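You operate a simulated robot arm through the tools that you are given. There is no shell and no other tool. Be economical: measure what you need, move in short steps, check, and stop when the job is done.

Carry out the task below with a simulated robot arm. There is one attempt and no reset: what you move stays moved.

## Task
Put the milk tin on the green coaster. Then put the black bowl from the steel counter by the glass door on the top of the wooden counter. Then take the brown tin from the short shelf by the glass door and leave it on the steel counter by the glass door. Then take the small cup from the short shelf by the glass door and put it on the top of the wooden counter. Then put the blue cloth from the glass shelf on the green mat. Then put the cream bottle on the near end of the long wooden shelf. Then pull the deep drawer open. Do these in the order given. Set down upright: brown tin, small cup, cream bottle.

Only the result counts: the job must be done as asked and must still hold three seconds after the hand-in. Knocking over, shifting, dropping, spilling or breaking anything else fails it. Flat cloth is picked up by pressing the open fingertips on it (5 to 10 N) and closing them slowly along it; thin cloth reads only 2 to 8 mm in the jaws.

## Robot
A 7-joint arm with a two-finger parallel gripper on a trunk, on a base that drives. Base frame: it is fixed to the floor where the robot stands at the start and does not move with it; the origin is under the middle of the robot, x ahead of it, y to its left, z up; the surface under the hand at the start is at about z = 800. Readings come in mm, degrees, newtons and seconds.
With the tool pointing down near the work surface it reaches from about 300 to 720 mm from the robot's upright axis, wherever it stands. Its first joint turns from -166.0 to 166.0 degrees. Places, roughly: black bowl (15x15x7 cm) [500, -200, 800]; blue cloth (15x8x4 cm) [-1500, 1000, 1200]; brown tin (7x7x8 cm) [800, 800, 1200]; cream bottle (6x6x20 cm) [-2700, 300, 900]; deep drawer [-2300, 2900, 500]; green coaster (10x9x2 cm) [700, -300, 800]; green mat (29x23 cm) [-780, 2940, 840]; milk tin [500, 0, 750]; near end of the long wooden shelf [-2200, 1000, 1200]; small cup (8x8x8 cm) [800, 900, 1200]; steel counter by the glass door [700, -100, 800]; top of the wooden counter (44x25 cm) [-1160, 2940, 840]. Payload 1.57 kg.
The TCP is the grasp point between the finger pads, 30 mm short of the fingertips. In the tool frame z runs along the fingers and y along their closing line. Largest opening 80 mm; finger width 17, thickness 12; the body of the gripper, 40 by 82 mm, starts 80 mm behind the TCP.
Orientation is told as [roll, pitch, yaw] about the base's x, y, z axes, in that order, counted from this pose: with the fingers straight down and closing along the base's y, the tool's x points along the base's -x, its y along +y and its z along -z.

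## Interface
- The arm moves only by the tool servo_tool. Its argument "commands" is a list of rows, each an object (a shift or turn left out is 0, a gripper value left out holds the last) with "linear": the shift along the tool's x, y, z in units of 50 mm (1.0 is 50 mm), a list of three; "dr": the turn, a rotation vector about the tool's x, y, z in units of 5 degrees (1.0 is 5 degrees), a list of three. In form: [{"linear": [tx, ty, tz], "dr": [ax, ay, az]}, ...]. A call has 1 to 12 rows; each row shifts and turns the commanded pose from where the row before left it, along the tool's axes as they then stand. "jaw" is the gripper command, from -1 (shut) to 1 (fully open), values between in proportion, set as the call begins (left out, the last holds). A call with a number of a shift or a turn outside -1 to 1 is refused whole. Each row takes 0.2 s and may step no farther than 50 mm and 8.6 degrees from the row before; otherwise, or with a gripper value out of range, the whole call is refused. A pose out of reach is approached as far as the arm can. The call stops where the force on the tool passes 40 N (or 10 N more than at its start, if that is more) or the arm is blocked; 0.2 s more then pass. Each finger travels about 72 mm/s and halts on what it meets, pressing with about 43 N; the grip force reading is that of the motor and also rises with nothing between the fingers. The clock runs only during rows and for 0.2 s after the last one: add rows that do not move to give the fingers time. It gives the time, the measured TCP pose, the force on the tool (base axes), the opening and the grip force at its end, in the units of the frame above (readings bear some noise), with the torque about the TCP (base axes, N m) and any sound that the robot's microphone picked up, and new pictures: "show" is both (left out), scene, wrist or none.
- Cameras (640 x 400 px; columns grow to the right, rows downward): "scene" is now at [-14.5, 135.1, 1389]; the picture's right is [-0.02, -1.00, 0.00], its down [-0.62, 0.01, -0.78] and it looks along [0.78, -0.01, -0.63] (base axes); focal length 216 px, centre (320, 200). "wrist" rides on the gripper at [72, -7, -122] in the tool frame; the picture's right is [0.09, 1.00, 0.00], its down [-0.84, 0.08, -0.54] and it looks along [-0.54, 0.05, 0.84] (tool axes); focal length 238 px, centre (320, 200). There is no depth. A picture from a camera that has moved, and an enlarged one, comes with that camera's place and axes in the base frame and with its lens. The place of the scene camera against the robot may be out by one fixed shift of up to 18 mm in any direction.
- raise_lower(by): slides the trunk up (or, below 0, down) by that many mm; the arm and the scene camera ride with it, the base frame stays. It gives what a move gives, with no picture.
- base_move(legs): drives the robot by 1 to 6 legs, each [ahead, left, turn to the left] in mm, mm and degrees, along the robot's own axes; the way and the turn of a leg run together, so that a leg with both is an arc; at most 1500 mm and 180 degrees a leg. The arm and the cameras ride along, it lands a little off, and it stops where it bumps. It gives what a move gives, and a new picture of the scene camera.
- pan_tilt(pan, tilt): turns the head with the scene camera to pan (to the left, within 86 degrees either way) and tilt (down, from -29 to 69), counted from straight ahead of the robot. It gives what a move gives, and a new picture of the scene camera.
- close_up(camera, box): a new picture of the part [left, top, right, bottom] of that camera's present view, enlarged. The clock stands still meanwhile.
- close_job(): hands the job in; it is judged then, once.

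Go step by step. Nothing tells you exact positions but the pictures and the camera data: compare them with the known pose of the tool, close in by small moves and look again before you grip or let go. The budget is 196 turns and 260 pictures, counting those below and the enlarged ones. Unless the task says otherwise, let go and move clear before handing in, and close with one line.

The tools are called after "Emit:" as name(argument=value, ...) on one line, values as JSON. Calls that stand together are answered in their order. servo_tool: Moves the arm, as the interface text tells. Its arguments: {"type":"object","properties":{"commands":{"type":"array","items":{"type":"object","properties":{"linear":{"type":"array","items":{"type":"number"}},"dr":{"type":"array","items":{"type":"number"}}}}},"jaw":{"type":"number"},"show":{"type":"string","enum":["both","scene","wrist","none"]}},"required":["commands"]} The other tools are called the same way: raise_lower (by) slides the trunk up or down; base_move (legs) drives the base; pan_tilt (pan, tilt) turns the head that bears the scene camera; close_up (camera, box) takes an enlarged picture of a part of a camera's view; close_job () hands the job in.

At the start:

```text
time_s: 0.0
position: [407.2, 58.4, 999.5]
tool_rot: [0.0, 0.0, 0.1]
wrist_force: [-1.1, -1.2, 0.3]
wrist_torque: [0.01, 0.02, 0.03]
gripper_width: 80.0
gripper_force: 0.0
trunk travel left (down, up): [-50.0, 65.0]
robot x, y, heading: [-1.0, -1.6, -0.1]
head pan, tilt: [-1.1, 38.7]
```

scene: 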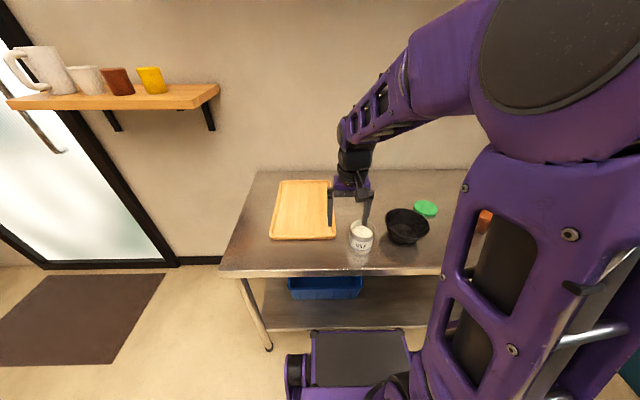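
wrist: 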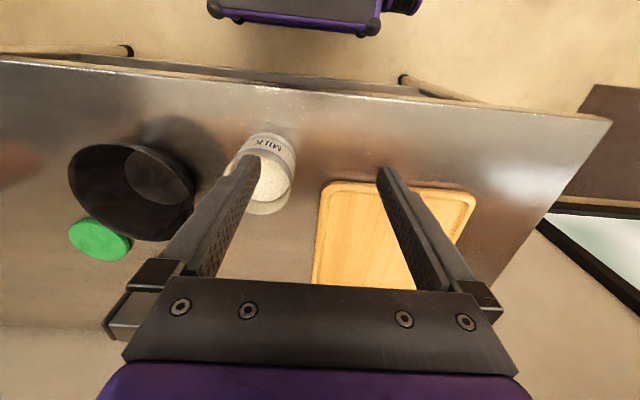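

I see the milk tin in front of the gripper, with the black bowl and the green coaster to its right. I'll enlarge both views to measure them before moving.

Emit:
close_up(camera="wrist", box=[40, 100, 340, 290])

Emit:
close_up(camera="scene", box=[260, 170, 500, 320])

```text
2.11 times, centred on (190, 195) of wrist
camera zoom: at [335.4, 51.2, 1121.1], right [-0.09, 1.0, 0.0], down [0.84, 0.08, 0.54], along [0.54, 0.05, -0.84], focal length 502 px, centre (594, 210)
```

zoom: 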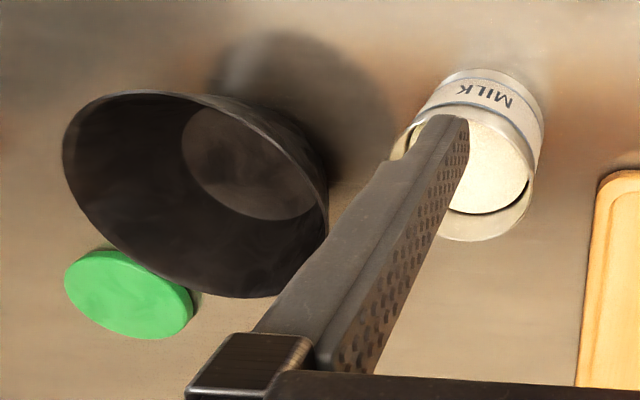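

```text
2.67 times, centred on (380, 245) of scene
camera zoom: at [-14.5, 135.1, 1389.0], right [-0.02, -1.0, 0.0], down [-0.62, 0.01, -0.78], along [0.78, -0.01, -0.63], focal length 575 px, centre (160, 80)
```

zoom: 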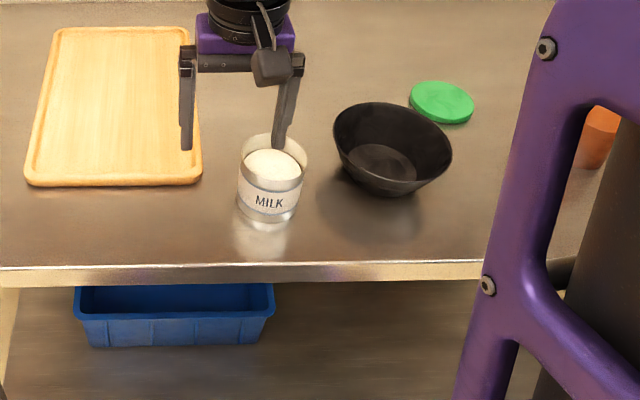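

The tin reads as centred at about (473, -2) with its top near z 880, and the coaster at about (650, -300). I'll move above the tin and check again.

Emit:
servo_tool(commands=[{"linear": [-0.66, -0.6, 0.4]}, {"linear": [-0.66, -0.6, 0.4]}, {}], jaw=1)

```text
time_s: 0.8
position: [473.4, -1.2, 959.2]
tool_rot: [-0.1, 0.0, 0.1]
wrist_force: [-0.6, 0.2, -0.9]
wrist_torque: [0.0, 0.03, -0.02]
gripper_width: 79.8
gripper_force: 0.1
trunk travel left (down, up): [-50.0, 65.0]
robot x, y, heading: [1.9, -1.9, -0.1]
head pan, tilt: [-1.1, 38.7]
camera scene: at [-14.4, 135.0, 1389.0], right [-0.02, -1.0, 0.0], down [-0.63, 0.01, -0.78], along [0.78, -0.01, -0.63], focal length 216 px, centre (320, 200)
camera wrist: at [401.6, -8.0, 1080.5], right [-0.09, 1.0, 0.0], down [0.84, 0.08, 0.54], along [0.54, 0.05, -0.84], focal length 238 px, centre (320, 200)
```

scene: 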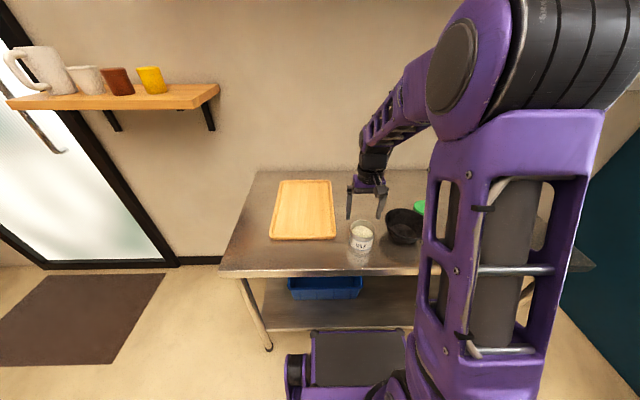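
wrist: 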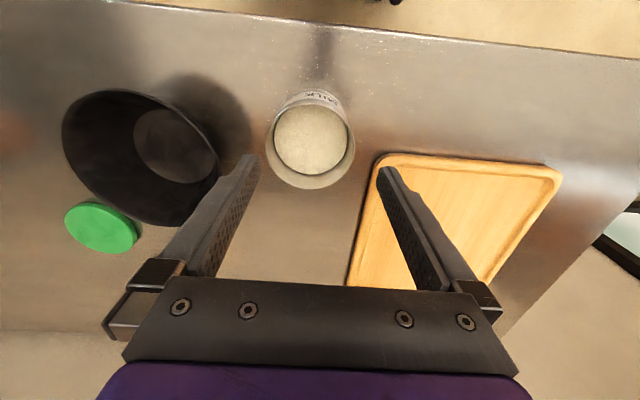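

I need the tin's rim size and position more exactly, so I'll enlarge it.

Emit:
close_up(camera="wrist", box=[230, 70, 390, 200])

Emit:
close_up(camera="scene", box=[330, 200, 400, 270])

```text
3.08 times, centred on (310, 135) of wrist
camera zoom: at [401.6, -8.0, 1080.5], right [-0.09, 1.0, 0.0], down [0.84, 0.08, 0.54], along [0.54, 0.05, -0.84], focal length 733 px, centre (351, 400)
```

zoom: 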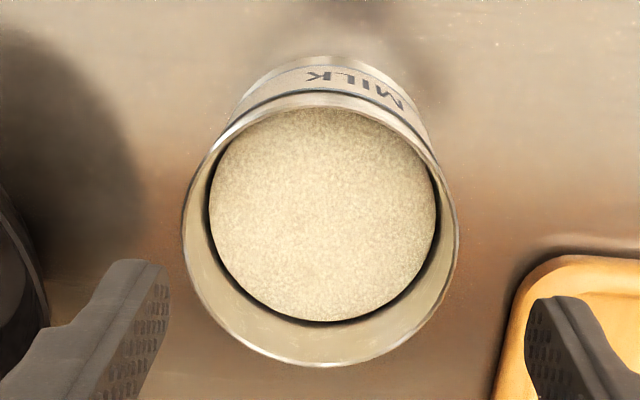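

```text
5.71 times, centred on (365, 235) of scene
camera zoom: at [-14.4, 135.0, 1389.0], right [-0.02, -1.0, 0.0], down [-0.63, 0.01, -0.78], along [0.78, -0.01, -0.63], focal length 1232 px, centre (63, 0)
```

zoom: 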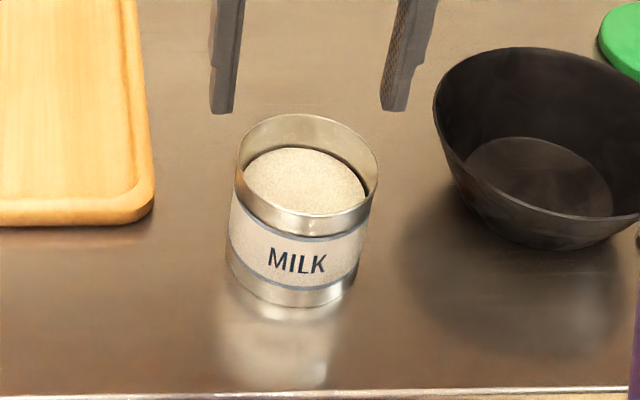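

The tin is about 80 mm wide, too wide for the jaws, so I'll grip its rim wall on the +y side with one finger inside above the powder. First I'll move there with the jaws half open.

Emit:
servo_tool(commands=[{"linear": [-0.12, 0.6, 0]}, {"linear": [0, 0, 0.6]}, {}], jaw=0)

```text
time_s: 1.6
position: [478.2, 28.0, 930.1]
tool_rot: [0.0, 0.0, 0.0]
wrist_force: [-0.4, -0.3, -1.0]
wrist_torque: [-0.01, -0.01, 0.02]
gripper_width: 40.2
gripper_force: 0.0
trunk travel left (down, up): [-50.0, 65.0]
robot x, y, heading: [1.0, 3.5, -0.3]
head pan, tilt: [-1.1, 38.7]
camera scene: at [-14.5, 135.1, 1389.0], right [-0.02, -1.0, 0.0], down [-0.62, 0.01, -0.78], along [0.78, -0.01, -0.63], focal length 216 px, centre (320, 200)
camera wrist: at [406.1, 20.9, 1051.1], right [-0.09, 1.0, 0.0], down [0.84, 0.08, 0.54], along [0.54, 0.05, -0.84], focal length 238 px, centre (320, 200)
```

scene: 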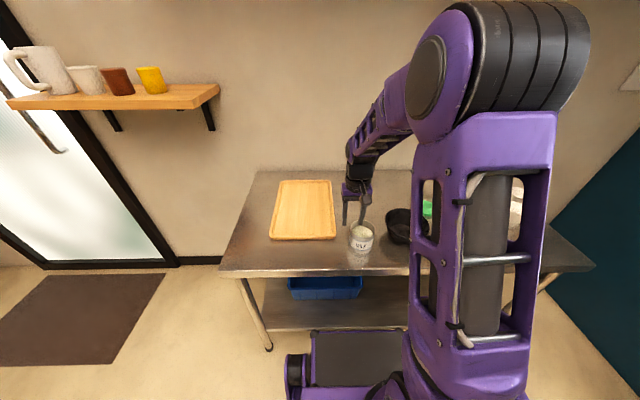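
wrist: 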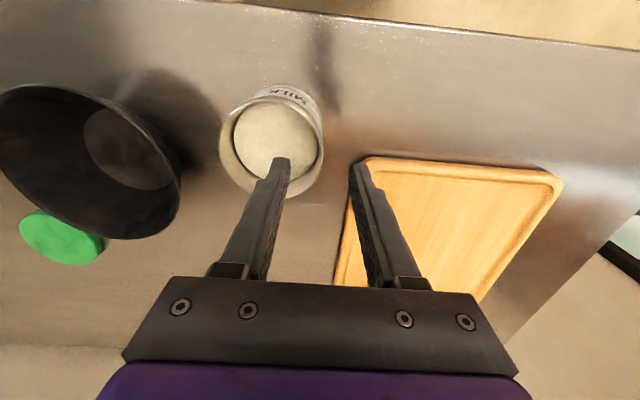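

Triangulating the views gives a tin centre of (473, -10) with its top at z ≈ 880. I'll lower the fingers over the wall at y ≈ 29.

Emit:
servo_tool(commands=[{"linear": [0.1, 0.02, 0]}, {"linear": [0, 0, 0.35]}, {"linear": [0, 0, 0.35]}, {}], jaw=0)

```text
time_s: 2.6
position: [475.4, 27.7, 895.0]
tool_rot: [0.0, 0.0, 0.0]
wrist_force: [0.6, 0.1, 0.8]
wrist_torque: [0.03, -0.02, -0.01]
gripper_width: 40.0
gripper_force: 0.1
trunk travel left (down, up): [-50.0, 65.0]
robot x, y, heading: [1.7, 3.1, -0.2]
head pan, tilt: [-1.1, 38.7]
camera scene: at [-14.5, 135.1, 1389.0], right [-0.02, -1.0, 0.0], down [-0.62, 0.01, -0.78], along [0.78, -0.01, -0.63], focal length 216 px, centre (320, 200)
camera wrist: at [403.3, 21.4, 1016.3], right [-0.09, 1.0, 0.0], down [0.84, 0.08, 0.54], along [0.54, 0.05, -0.84], focal length 238 px, centre (320, 200)
```

scene: 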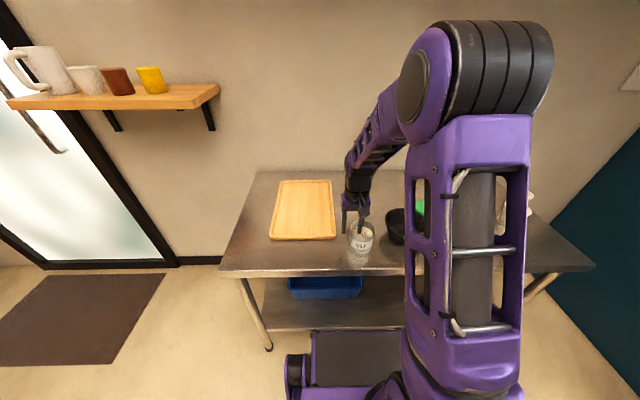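
wrist: 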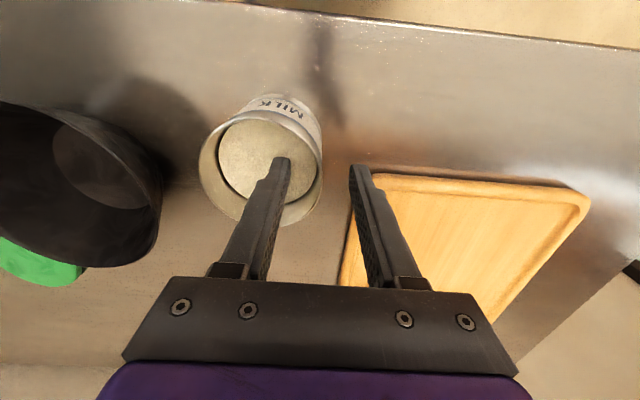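

Emit:
close_up(camera="wrist", box=[180, 80, 400, 240])

Emit:
close_up(camera="scene", box=[325, 185, 405, 265])

```text
2.50 times, centred on (290, 160) of wrist
camera zoom: at [403.3, 21.4, 1016.3], right [-0.09, 1.0, 0.0], down [0.84, 0.08, 0.54], along [0.54, 0.05, -0.84], focal length 596 px, centre (395, 300)
```

zoom: 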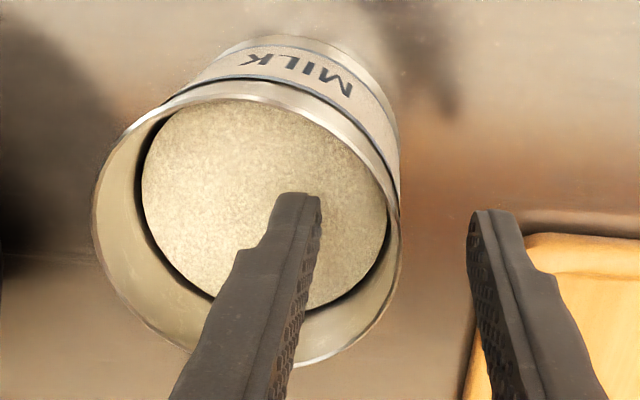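

```text
5.00 times, centred on (365, 225) of scene
camera zoom: at [-14.5, 135.1, 1389.0], right [-0.02, -1.0, 0.0], down [-0.62, 0.01, -0.78], along [0.78, -0.01, -0.63], focal length 1078 px, centre (95, 75)
```

zoom: 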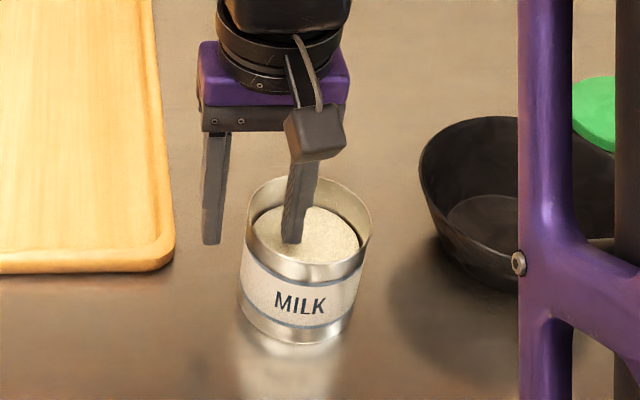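

The inner finger is inside the tin and the wall sits midway between the fingers. Closing now.

Emit:
servo_tool(commands=[{}, {}, {}, {}], jaw=-1, show="wrist")

```text
time_s: 3.6
position: [474.5, 28.1, 895.5]
tool_rot: [-0.1, 0.0, 0.0]
wrist_force: [-1.4, -0.5, 1.2]
wrist_torque: [-0.05, 0.0, -0.04]
gripper_width: 1.7
gripper_force: 23.6
trunk travel left (down, up): [-50.0, 65.0]
robot x, y, heading: [2.1, 0.7, -0.0]
head pan, tilt: [-1.1, 38.7]
camera wrist: at [403.3, 21.3, 1016.5], right [-0.09, 1.0, 0.0], down [0.84, 0.08, 0.54], along [0.54, 0.05, -0.84], focal length 238 px, centre (320, 200)
```

wrist: 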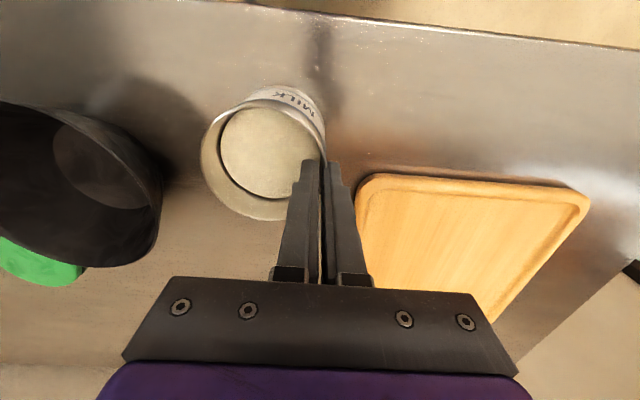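

The jaws hold a thin wall, reading 1.7 mm. I'll let the grip settle and lift a little to test it.

Emit:
servo_tool(commands=[{}, {}, {"linear": [0, 0, -0.2]}, {"linear": [0, 0, -0.2]}, {"linear": [0, 0, -0.2]}, {}])

```text
time_s: 5.0
position: [475.5, 28.0, 924.0]
tool_rot: [0.0, 0.0, 0.0]
wrist_force: [-0.1, 0.5, -3.6]
wrist_torque: [0.13, -0.01, 0.01]
gripper_width: 1.9
gripper_force: 23.6
trunk travel left (down, up): [-50.0, 65.0]
robot x, y, heading: [-1.7, 0.0, -0.1]
head pan, tilt: [-1.1, 38.7]
camera scene: at [-14.4, 135.1, 1388.9], right [-0.02, -1.0, 0.0], down [-0.63, 0.01, -0.78], along [0.78, -0.01, -0.63], focal length 216 px, centre (320, 200)
camera wrist: at [402.7, 21.5, 1046.1], right [-0.09, 1.0, 0.0], down [0.84, 0.08, 0.54], along [0.54, 0.05, -0.84], focal length 238 px, centre (320, 200)
```

scene: 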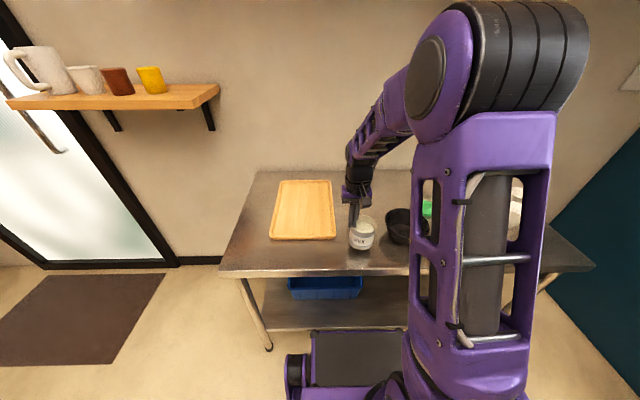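
wrist: 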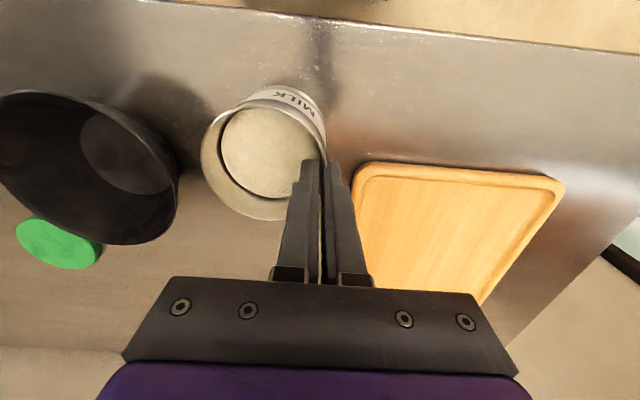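

The tin is held level and weighs about 3.6 N. I'll raise it clear of the bowl and then carry it toward the coaster.

Emit:
servo_tool(commands=[{"linear": [0, 0, -0.9]}, {"linear": [0, 0, -0.9]}, {}, {"linear": [-0.4, -0.6, 0]}, {"linear": [-0.4, -0.6, 0]}, {"linear": [-0.4, -0.7, 0]}, {"linear": [-0.4, -0.7, 0]}, {"linear": [-0.4, -0.7, 0]}, {"linear": [-0.3, -0.7, 0]}, {}])

```text
time_s: 7.2
position: [591.3, -171.6, 1013.7]
tool_rot: [0.0, 0.1, 0.0]
wrist_force: [1.0, 0.0, -3.4]
wrist_torque: [0.11, -0.02, -0.02]
gripper_width: 1.9
gripper_force: 23.4
trunk travel left (down, up): [-50.0, 65.0]
robot x, y, heading: [-0.7, -1.5, 0.0]
head pan, tilt: [-1.1, 38.7]
camera scene: at [-14.2, 134.9, 1389.0], right [-0.02, -1.0, 0.0], down [-0.63, 0.01, -0.78], along [0.78, -0.01, -0.63], focal length 216 px, centre (320, 200)
camera wrist: at [518.8, -178.9, 1134.3], right [-0.09, 1.0, 0.0], down [0.84, 0.08, 0.54], along [0.54, 0.05, -0.84], focal length 238 px, centre (320, 200)
```

scene: 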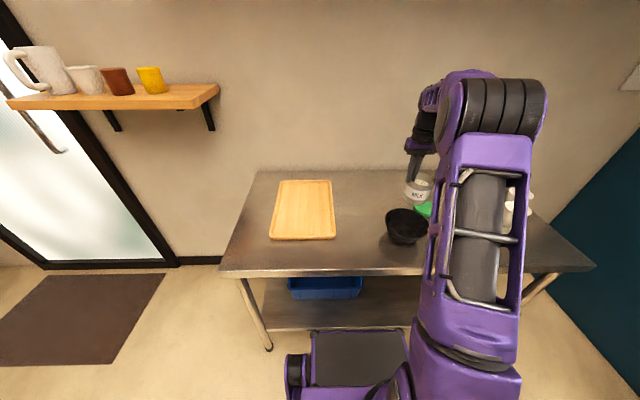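
wrist: 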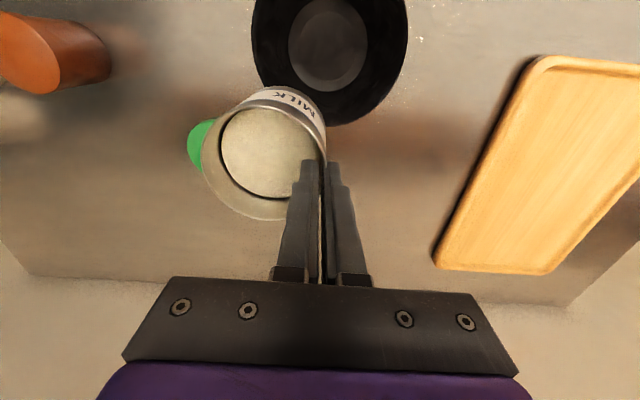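

I want a sharper fix on the coaster before placing, so I'll enlarge both views.

Emit:
close_up(camera="scene", box=[380, 160, 450, 250])

Emit:
close_up(camera="wrist", box=[160, 70, 340, 230])

```text
4.44 times, centred on (415, 205) of scene
camera zoom: at [-14.2, 134.9, 1389.0], right [-0.02, -1.0, 0.0], down [-0.63, 0.01, -0.78], along [0.78, -0.01, -0.63], focal length 958 px, centre (-102, 178)
```

zoom: 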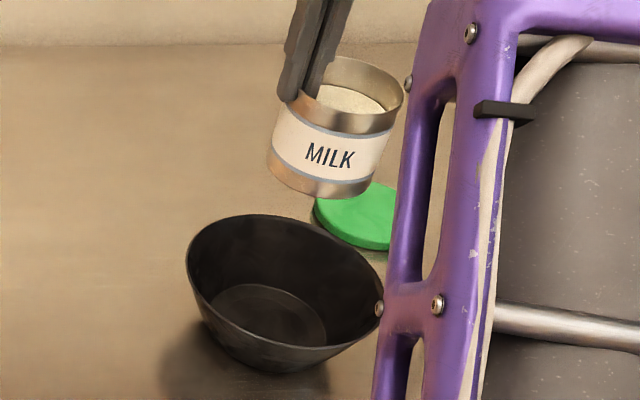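

```text
2.50 times, centred on (250, 150) of wrist
camera zoom: at [518.8, -178.9, 1134.3], right [-0.09, 1.0, 0.0], down [0.84, 0.08, 0.54], along [0.54, 0.05, -0.84], focal length 596 px, centre (495, 325)
```

zoom: 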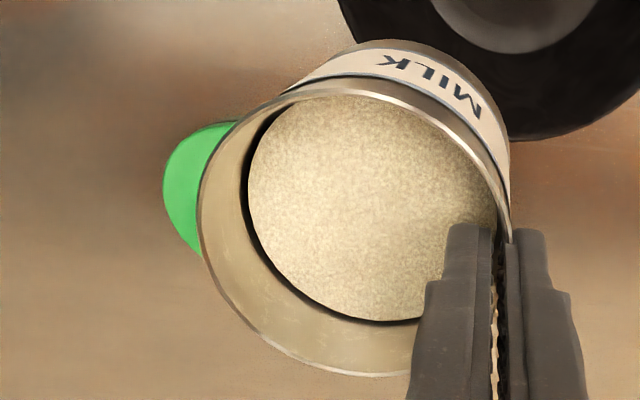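

The coaster's centre comes out at about (645, -297). I'll move so the tin centre is above it.

Emit:
servo_tool(commands=[{"linear": [-0.4, -0.6, 0]}, {"linear": [-0.4, -0.6, 0]}, {"linear": [-0.32, -0.55, 0]}, {}, {"linear": [0, 0, 0.7]}, {"linear": [0, 0, 0.7]}, {}])

```text
time_s: 8.8
position: [648.6, -261.9, 943.3]
tool_rot: [0.0, 0.0, 0.0]
wrist_force: [0.8, 0.0, -4.1]
wrist_torque: [0.13, 0.0, -0.02]
gripper_width: 2.2
gripper_force: 23.9
trunk travel left (down, up): [-50.0, 65.0]
robot x, y, heading: [0.4, 0.4, 0.1]
head pan, tilt: [-1.1, 38.7]
camera scene: at [-14.2, 134.9, 1389.0], right [-0.02, -1.0, 0.0], down [-0.63, 0.01, -0.78], along [0.78, -0.01, -0.63], focal length 216 px, centre (320, 200)
camera wrist: at [575.6, -267.9, 1064.4], right [-0.09, 1.0, 0.0], down [0.84, 0.08, 0.54], along [0.54, 0.05, -0.84], focal length 238 px, centre (320, 200)
```

scene: 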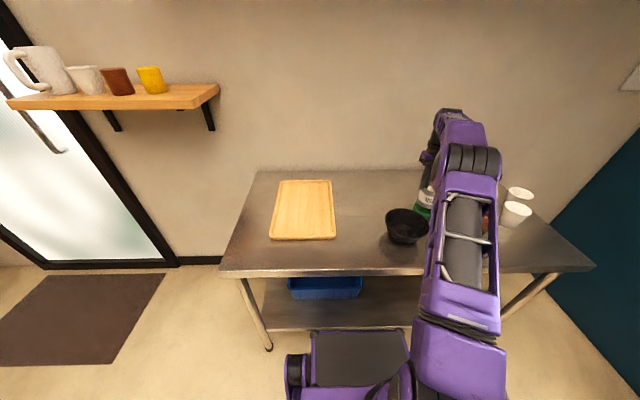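
wrist: 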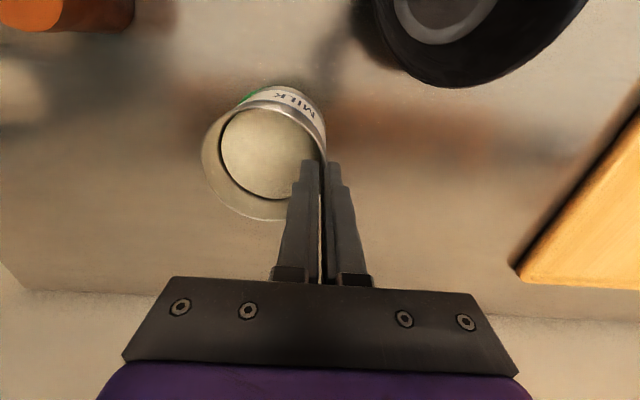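

The tin hides most of the coaster. I'll lower it to just above and enlarge the wrist and scene views.

Emit:
servo_tool(commands=[{"linear": [0, 0, 0.35]}, {}], show="none")

Emit:
close_up(camera="wrist", box=[180, 60, 360, 230])

Emit:
close_up(camera="scene", box=[385, 165, 455, 245])

```text
time_s: 9.4
position: [647.2, -260.0, 926.6]
tool_rot: [0.0, 0.0, 0.1]
wrist_force: [0.1, -0.1, -2.8]
wrist_torque: [0.07, 0.0, 0.01]
gripper_width: 1.8
gripper_force: 23.7
trunk travel left (down, up): [-50.0, 65.0]
robot x, y, heading: [2.1, 0.1, -0.0]
head pan, tilt: [-1.1, 38.7]
```

```text
2.35 times, centred on (270, 145) of wrist
camera zoom: at [575.2, -267.3, 1047.4], right [-0.09, 1.0, 0.0], down [0.84, 0.08, 0.54], along [0.54, 0.05, -0.84], focal length 561 px, centre (438, 329)
```

zoom: 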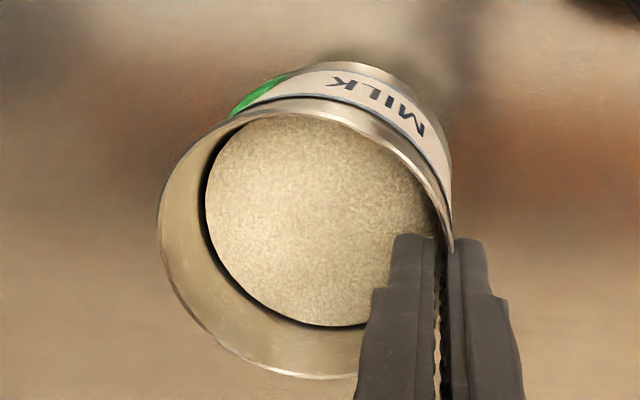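

```text
5.00 times, centred on (420, 205) of scene
camera zoom: at [-14.2, 134.9, 1389.0], right [-0.02, -1.0, 0.0], down [-0.63, 0.01, -0.78], along [0.78, -0.01, -0.63], focal length 1078 px, centre (-180, 175)
```

zoom: 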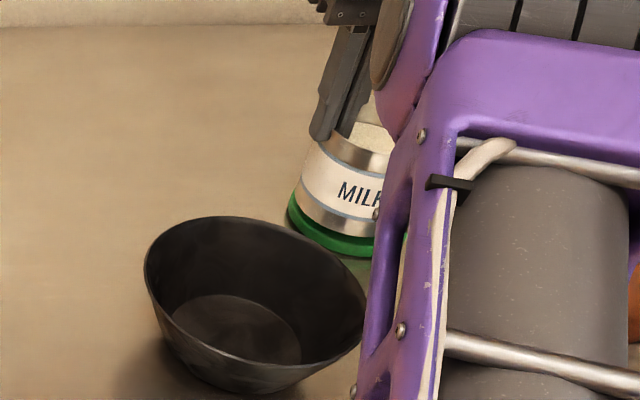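

The coaster centre refines to about (652, -300), so the tin needs about 5 mm more in x. I'll shift it, then lower to contact.

Emit:
servo_tool(commands=[{"linear": [-0.1, -0.03, 0]}, {}, {"linear": [0, 0, 0.1]}, {"linear": [0, 0, 0.06]}, {}], show="none")

Emit:
close_up(camera="scene", box=[385, 165, 455, 245])

Emit:
close_up(camera="wrist", box=[180, 60, 360, 230])

```text
time_s: 10.6
position: [650.5, -261.0, 919.2]
tool_rot: [0.0, 0.0, 0.0]
wrist_force: [-0.5, -0.1, -3.5]
wrist_torque: [0.1, -0.01, -0.03]
gripper_width: 1.7
gripper_force: 24.3
trunk travel left (down, up): [-50.0, 65.0]
robot x, y, heading: [-0.1, -3.7, 0.1]
head pan, tilt: [-1.1, 38.7]
```

```text
5.00 times, centred on (420, 205) of scene
camera zoom: at [-14.3, 134.9, 1389.0], right [-0.02, -1.0, 0.0], down [-0.63, 0.01, -0.78], along [0.78, -0.01, -0.63], focal length 1078 px, centre (-180, 175)
```

zoom: 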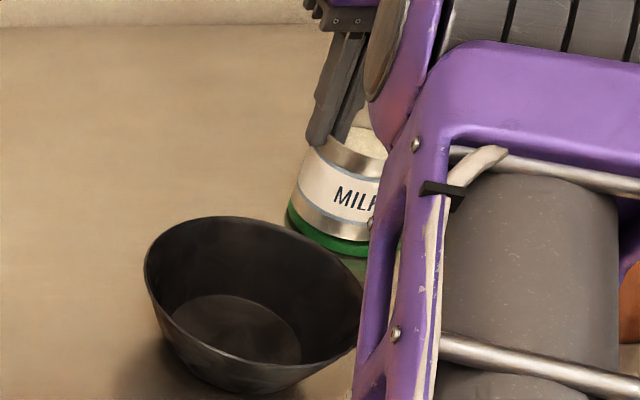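

```text
2.35 times, centred on (270, 145) of wrist
camera zoom: at [578.5, -267.7, 1040.3], right [-0.09, 1.0, 0.0], down [0.84, 0.08, 0.54], along [0.54, 0.05, -0.84], focal length 561 px, centre (438, 329)
```

zoom: 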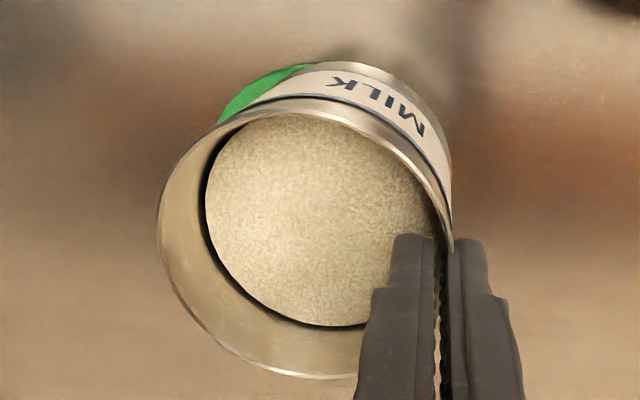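

A bit more coaster shows on the -y side, so I'll shift 4 mm that way and lower in small steps until it touches.

Emit:
servo_tool(commands=[{"linear": [0, -0.08, 0]}, {}, {"linear": [0, 0, 0.05]}, {"linear": [0, 0, 0.04]}, {}], show="none")

Emit:
close_up(camera="scene", box=[385, 165, 455, 245])

```text
time_s: 11.8
position: [651.3, -264.5, 915.3]
tool_rot: [0.0, 0.0, 0.0]
wrist_force: [-0.4, -0.5, -2.5]
wrist_torque: [0.14, -0.01, 0.01]
gripper_width: 2.0
gripper_force: 23.3
trunk travel left (down, up): [-50.0, 65.0]
robot x, y, heading: [0.0, 0.1, 0.2]
head pan, tilt: [-1.1, 38.7]
```

```text
5.00 times, centred on (420, 205) of scene
camera zoom: at [-14.3, 134.9, 1389.0], right [-0.02, -1.0, 0.0], down [-0.63, 0.01, -0.78], along [0.78, -0.01, -0.63], focal length 1078 px, centre (-180, 175)
```

zoom: 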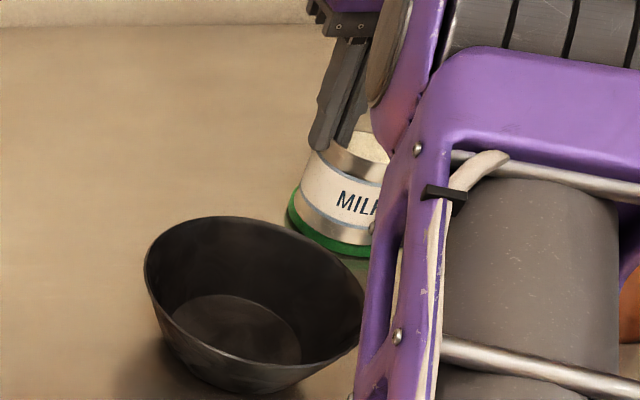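

Nearly down and well placed. I'll lower in fine steps until the force changes.

Emit:
servo_tool(commands=[{"linear": [0, 0, 0.04]}, {"linear": [0, 0, 0.03]}, {}], show="none")

```text
time_s: 12.6
position: [650.6, -264.3, 911.6]
tool_rot: [-0.1, 0.0, 0.0]
wrist_force: [-0.3, 0.8, -4.4]
wrist_torque: [0.13, 0.01, 0.0]
gripper_width: 1.8
gripper_force: 23.6
trunk travel left (down, up): [-50.0, 65.0]
robot x, y, heading: [1.7, 0.1, -0.0]
head pan, tilt: [-1.1, 38.7]
```

Emit:
servo_tool(commands=[{"linear": [0, 0, 0.04]}, {"linear": [0, 0, 0.03]}, {}], show="none")

Emit:
close_up(camera="scene", box=[385, 165, 455, 245])

```text
time_s: 13.4
position: [649.2, -263.7, 907.8]
tool_rot: [0.1, -0.1, 0.1]
wrist_force: [0.2, 0.3, -0.2]
wrist_torque: [0.04, -0.05, -0.01]
gripper_width: 1.9
gripper_force: 23.4
trunk travel left (down, up): [-50.0, 65.0]
robot x, y, heading: [4.4, -1.6, 0.0]
head pan, tilt: [-1.1, 38.7]
```

```text
5.00 times, centred on (420, 205) of scene
camera zoom: at [-14.5, 135.2, 1389.0], right [-0.02, -1.0, 0.0], down [-0.62, 0.01, -0.78], along [0.78, -0.01, -0.63], focal length 1078 px, centre (-180, 175)
```

zoom: 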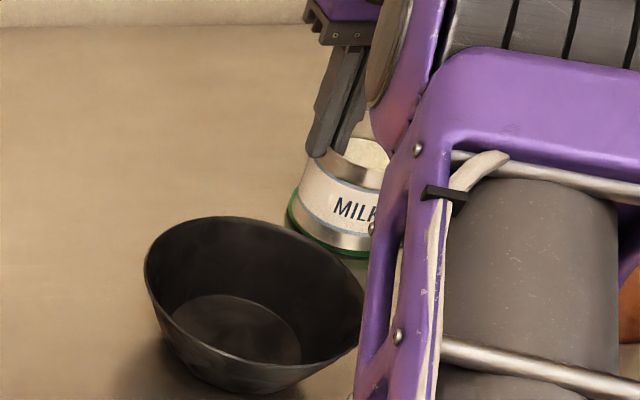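

The weight is off, so the tin is seated on the coaster. I'll open the jaws modestly, rise straight up, and look.

Emit:
servo_tool(commands=[{}, {}, {"linear": [0, 0, -0.5]}, {"linear": [0, 0, -1]}, {"linear": [0, 0, -1]}, {"linear": [1, 0, 0]}, {"linear": [1, 0, 0]}, {}], jaw=-0.3)

```text
time_s: 15.2
position: [540.4, -264.6, 1030.9]
tool_rot: [-0.1, -0.1, 0.0]
wrist_force: [0.1, 0.0, 0.2]
wrist_torque: [-0.03, -0.03, -0.02]
gripper_width: 27.9
gripper_force: 0.1
out of reach, approached as far as the arm can: row 5
trunk travel left (down, up): [-50.0, 65.0]
robot x, y, heading: [-0.2, -0.9, 0.1]
head pan, tilt: [-1.1, 38.7]
camera scene: at [-14.9, 135.2, 1388.9], right [-0.02, -1.0, 0.0], down [-0.62, 0.01, -0.78], along [0.78, -0.01, -0.62], focal length 216 px, centre (320, 200)
camera wrist: at [467.9, -270.8, 1152.3], right [-0.09, 1.0, 0.0], down [0.84, 0.08, 0.54], along [0.54, 0.05, -0.84], focal length 238 px, centre (320, 200)
```

scene: 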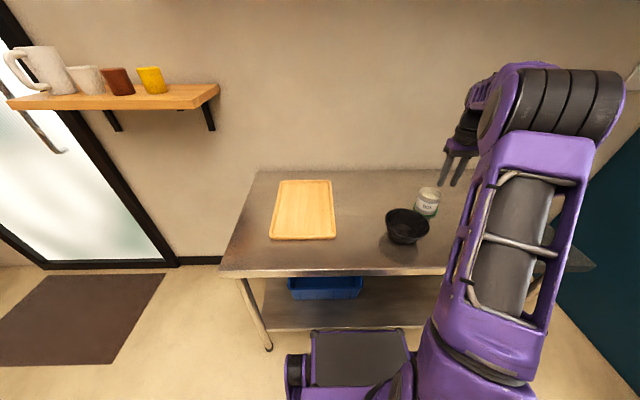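
wrist: 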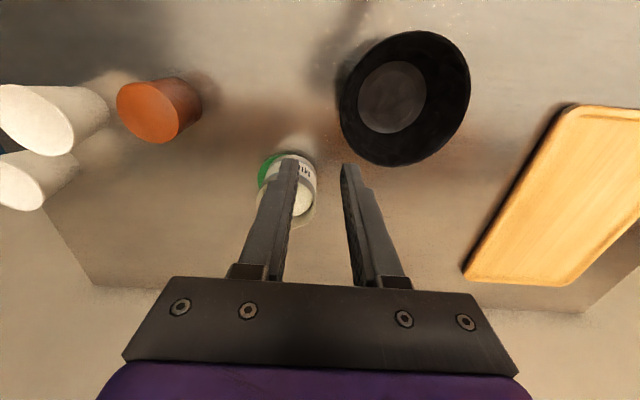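

Emit:
close_up(camera="wrist", box=[230, 130, 350, 230])

Emit:
close_up(camera="scene", box=[370, 170, 460, 260])

```text
4.00 times, centred on (290, 180) of wrist
camera zoom: at [467.9, -270.8, 1152.3], right [-0.09, 1.0, 0.0], down [0.84, 0.08, 0.54], along [0.54, 0.05, -0.84], focal length 953 px, centre (440, 280)
```

zoom: 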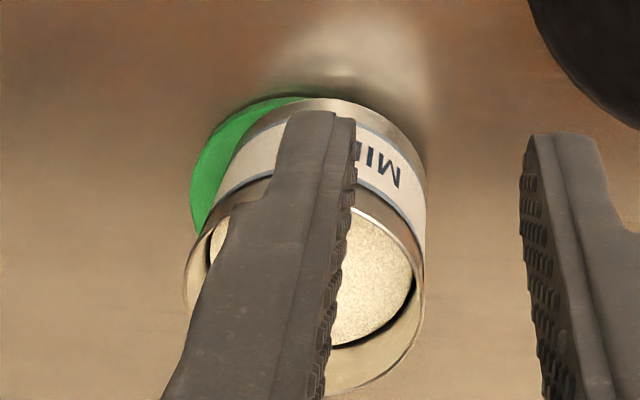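

```text
4.44 times, centred on (415, 215) of scene
camera zoom: at [-14.9, 135.2, 1388.9], right [-0.02, -1.0, 0.0], down [-0.62, 0.01, -0.78], along [0.78, -0.01, -0.62], focal length 958 px, centre (-102, 133)
```

zoom: 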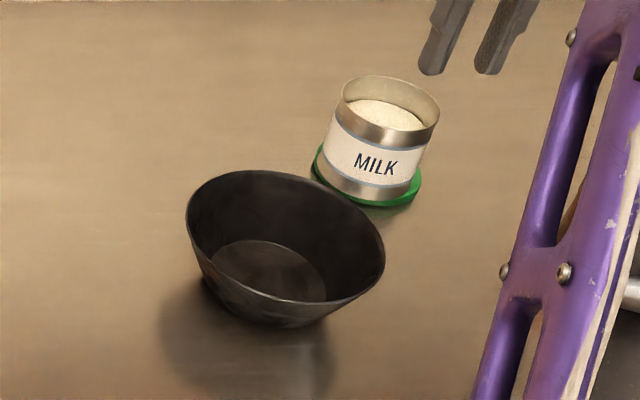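

The milk tin stands fully on the coaster. Next is the bowl, with its rim centre near (506, -171) and walls sloping about 22°. I'll tilt the tool to match the wall and stage above its +y rim.

Emit:
servo_tool(commands=[{"linear": [0.17, 0.8, 0]}, {"linear": [0.17, 0.8, 0]}, {"linear": [0.17, 0.8, 0]}, {"linear": [0.17, 0.8, 0]}, {"linear": [0, 0.8, 0.4]}, {"dr": [1, 0, 0]}, {"dr": [1, 0, 0]}, {"dr": [1, 0, 0]}, {"dr": [1, 0, 0]}, {"dr": [0.4, 0, 0]}, {}], jaw=-0.3)

```text
time_s: 17.6
position: [506.1, -63.2, 1011.2]
tool_rot: [-22.1, 0.0, 0.0]
wrist_force: [-0.7, 0.2, 0.6]
wrist_torque: [-0.02, 0.0, -0.02]
gripper_width: 27.6
gripper_force: 0.1
trunk travel left (down, up): [-50.0, 65.0]
robot x, y, heading: [-0.6, -4.6, -0.1]
head pan, tilt: [-1.1, 38.7]
camera scene: at [-14.5, 135.1, 1389.0], right [-0.02, -1.0, 0.0], down [-0.62, 0.01, -0.78], along [0.78, -0.01, -0.63], focal length 216 px, centre (320, 200)
camera wrist: at [434.7, -23.8, 1126.7], right [-0.09, 0.92, -0.37], down [0.84, 0.28, 0.47], along [0.54, -0.27, -0.8], focal length 238 px, centre (320, 200)
```

scene: 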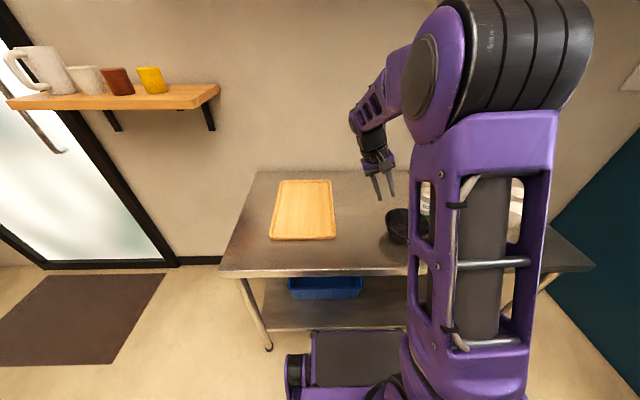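
wrist: 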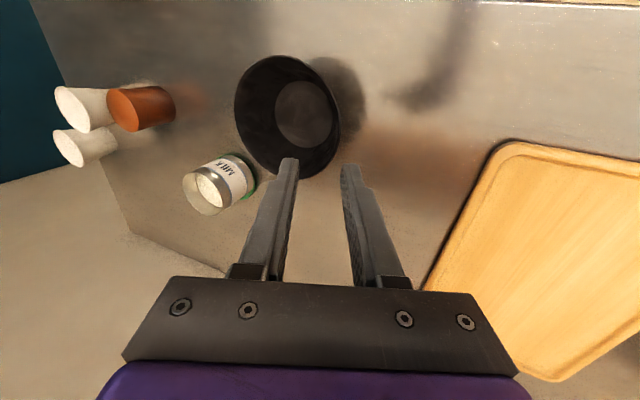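

The rim's +y edge reads y ≈ -97. I'll line up on it, go most of the way, and check.

Emit:
servo_tool(commands=[{"linear": [0, 0.45, 0]}, {"linear": [0, 0, 0.95]}, {"linear": [0, 0, 0.95]}, {}], show="wrist")

Emit:
close_up(camera="scene", box=[340, 160, 450, 260])

```text
time_s: 18.6
position: [508.2, -76.4, 915.9]
tool_rot: [-22.0, 0.0, 0.0]
wrist_force: [0.0, 0.3, -0.6]
wrist_torque: [0.01, 0.01, -0.03]
gripper_width: 27.9
gripper_force: 0.0
trunk travel left (down, up): [-50.0, 65.0]
robot x, y, heading: [2.5, 1.4, -0.2]
head pan, tilt: [-1.1, 38.7]
camera wrist: at [436.0, -36.6, 1030.8], right [-0.09, 0.92, -0.37], down [0.84, 0.27, 0.47], along [0.54, -0.27, -0.8], focal length 238 px, centre (320, 200)
```

wrist: 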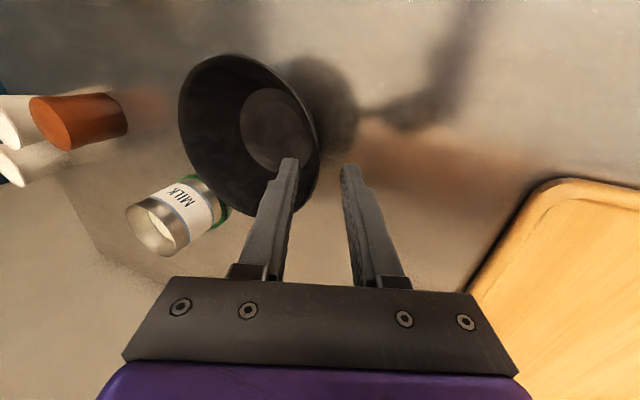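

```text
4.00 times, centred on (395, 210) of scene
camera zoom: at [-14.4, 135.1, 1389.0], right [-0.02, -1.0, 0.0], down [-0.62, 0.01, -0.78], along [0.78, -0.01, -0.63], focal length 862 px, centre (20, 160)
```

zoom: 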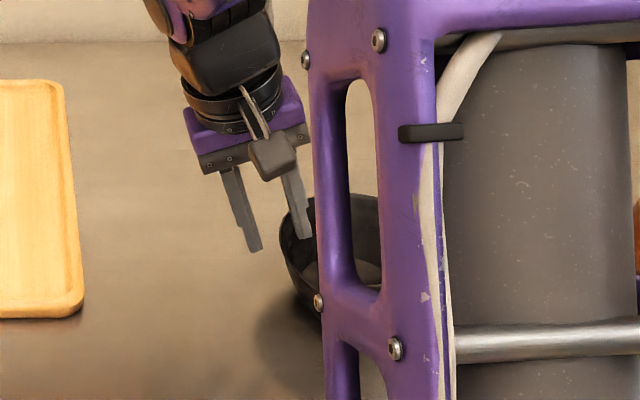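

The wall lies midway between the fingers. I'll advance the last 43 mm along the wall.

Emit:
servo_tool(commands=[{"linear": [0, 0, 0.43]}, {"linear": [0, 0, 0.43]}, {}], show="wrist")

Emit:
close_up(camera="scene", box=[340, 160, 450, 260])

```text
time_s: 19.4
position: [509.2, -91.5, 876.7]
tool_rot: [-21.9, -0.1, 0.0]
wrist_force: [-0.8, 0.3, -0.6]
wrist_torque: [0.0, 0.01, 0.02]
gripper_width: 28.2
gripper_force: 0.1
trunk travel left (down, up): [-50.0, 65.0]
robot x, y, heading: [1.9, 3.0, -0.1]
head pan, tilt: [-1.1, 38.7]
camera wrist: at [436.1, -52.9, 990.7], right [-0.09, 0.92, -0.37], down [0.84, 0.27, 0.47], along [0.54, -0.27, -0.8], focal length 238 px, centre (320, 200)
```

wrist: 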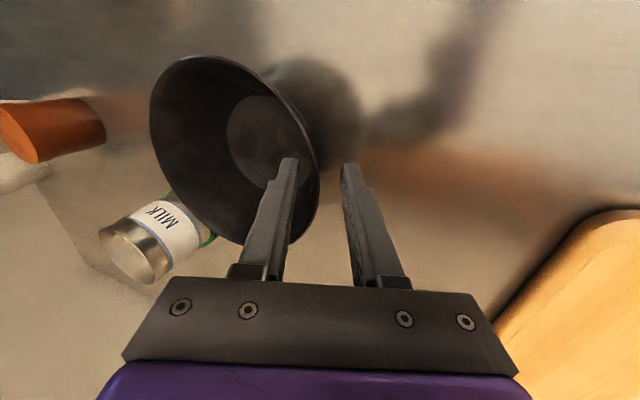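

```text
4.00 times, centred on (395, 210) of scene
camera zoom: at [-14.5, 135.1, 1389.0], right [-0.02, -1.0, 0.0], down [-0.62, 0.01, -0.78], along [0.78, -0.01, -0.63], focal length 862 px, centre (20, 160)
```

zoom: 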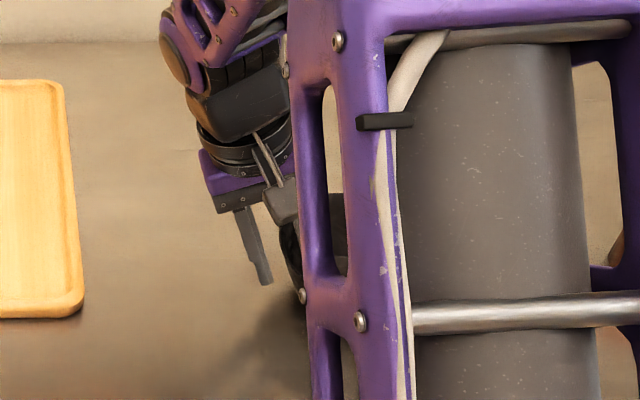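

The wall is between the fingers. Closing and then test lifting.

Emit:
servo_tool(commands=[{}, {}, {}, {}, {}, {"linear": [0, -0.075, -0.18]}, {"linear": [0, -0.075, -0.18]}, {}], jaw=-1)

```text
time_s: 21.2
position: [508.1, -93.3, 893.7]
tool_rot: [-22.1, 0.0, 0.0]
wrist_force: [0.4, 0.1, -0.3]
wrist_torque: [0.04, 0.0, 0.03]
gripper_width: 2.1
gripper_force: 23.6
trunk travel left (down, up): [-50.0, 65.0]
robot x, y, heading: [0.5, -0.7, 0.1]
head pan, tilt: [-1.1, 38.7]
camera scene: at [-14.5, 135.1, 1388.9], right [-0.02, -1.0, 0.0], down [-0.62, 0.01, -0.78], along [0.78, -0.01, -0.63], focal length 216 px, centre (320, 200)
camera wrist: at [436.0, -54.0, 1009.5], right [-0.09, 0.92, -0.37], down [0.84, 0.27, 0.47], along [0.54, -0.27, -0.8], focal length 238 px, centre (320, 200)
```

scene: 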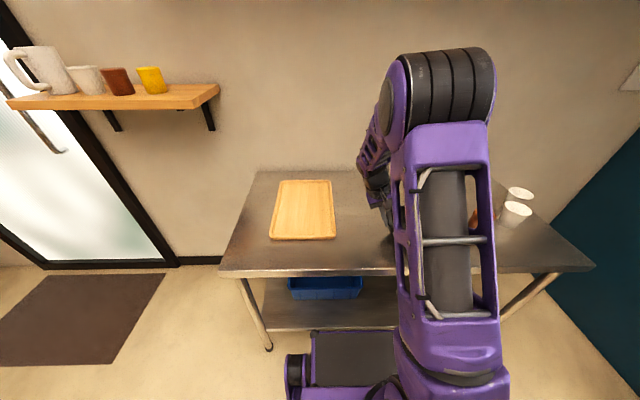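
wrist: 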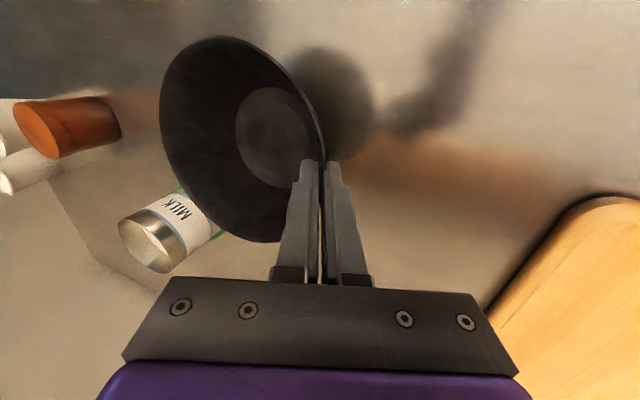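

Grip reads 2.1 mm of wall. I'll lift further, to well above the table items, and confirm the bowl follows.

Emit:
servo_tool(commands=[{"linear": [0, -0.375, -0.9]}, {"linear": [0, -0.375, -0.9]}, {"linear": [0.2, -0.3, -0.75]}, {"linear": [0.8, 0, 0]}, {"linear": [0.8, 0, 0]}, {}])

```text
time_s: 22.6
position: [414.6, -95.0, 1031.4]
tool_rot: [-22.0, 0.0, 0.1]
wrist_force: [0.1, -0.4, -0.8]
wrist_torque: [0.06, 0.03, 0.02]
gripper_width: 2.1
gripper_force: 24.0
trunk travel left (down, up): [-50.0, 65.0]
robot x, y, heading: [-0.0, 1.7, 0.0]
head pan, tilt: [-1.1, 38.7]
camera scene: at [-14.7, 135.0, 1389.0], right [-0.02, -1.0, 0.0], down [-0.62, 0.01, -0.78], along [0.78, -0.01, -0.62], focal length 216 px, centre (320, 200)
camera wrist: at [343.7, -55.4, 1146.5], right [-0.09, 0.92, -0.37], down [0.84, 0.27, 0.47], along [0.54, -0.27, -0.8], focal length 238 px, centre (320, 200)
```

scene: 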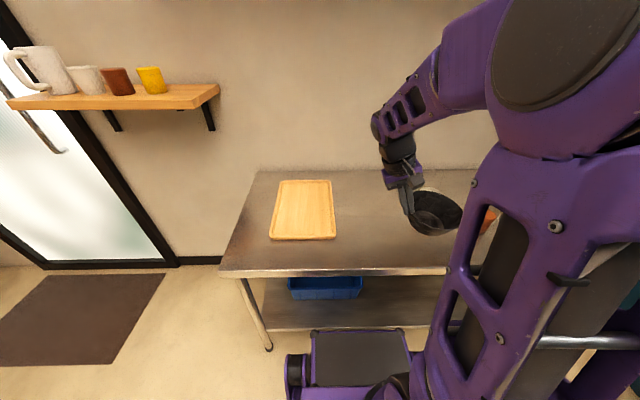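
wrist: 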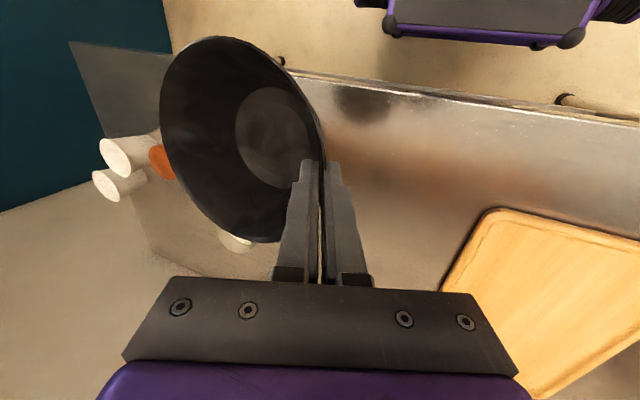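

The bowl is held. Now I'll look around the room before driving.

Emit:
pan_tilt(pan=80, tilt=20)

Emit:
pan_tilt(pan=-80, tilt=20)

```text
time_s: 24.1
position: [416.0, -94.6, 1029.9]
tool_rot: [-22.0, 0.2, 0.0]
wrist_force: [0.2, 0.2, -0.3]
wrist_torque: [0.05, 0.03, 0.01]
gripper_width: 2.3
gripper_force: 23.3
trunk travel left (down, up): [-50.0, 65.0]
robot x, y, heading: [-1.8, -0.6, 0.1]
head pan, tilt: [80.0, 20.0]
camera scene: at [-18.3, 179.9, 1414.8], right [0.47, -0.88, 0.0], down [-0.33, -0.18, -0.93], along [0.82, 0.43, -0.38], focal length 216 px, centre (320, 200)
```

scene: 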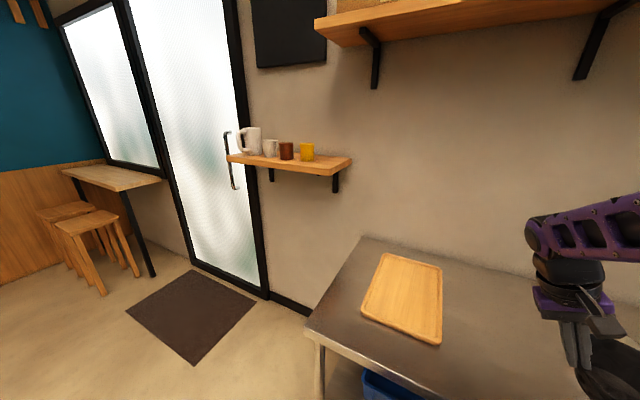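

```text
time_s: 26.6
position: [416.2, -94.4, 1032.1]
tool_rot: [-22.0, 0.0, 0.0]
wrist_force: [-0.4, 0.5, -0.1]
wrist_torque: [0.03, -0.02, -0.02]
gripper_width: 2.1
gripper_force: 23.8
trunk travel left (down, up): [-50.0, 65.0]
robot x, y, heading: [-3.1, 0.7, 0.1]
head pan, tilt: [-80.0, 20.0]
camera scene: at [-84.2, 45.0, 1418.4], right [-0.98, -0.17, 0.0], down [-0.06, 0.34, -0.94], along [0.16, -0.93, -0.34], focal length 216 px, centre (320, 200)
```

scene: 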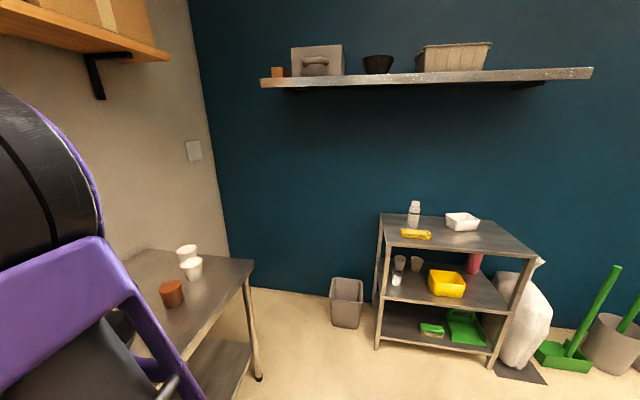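

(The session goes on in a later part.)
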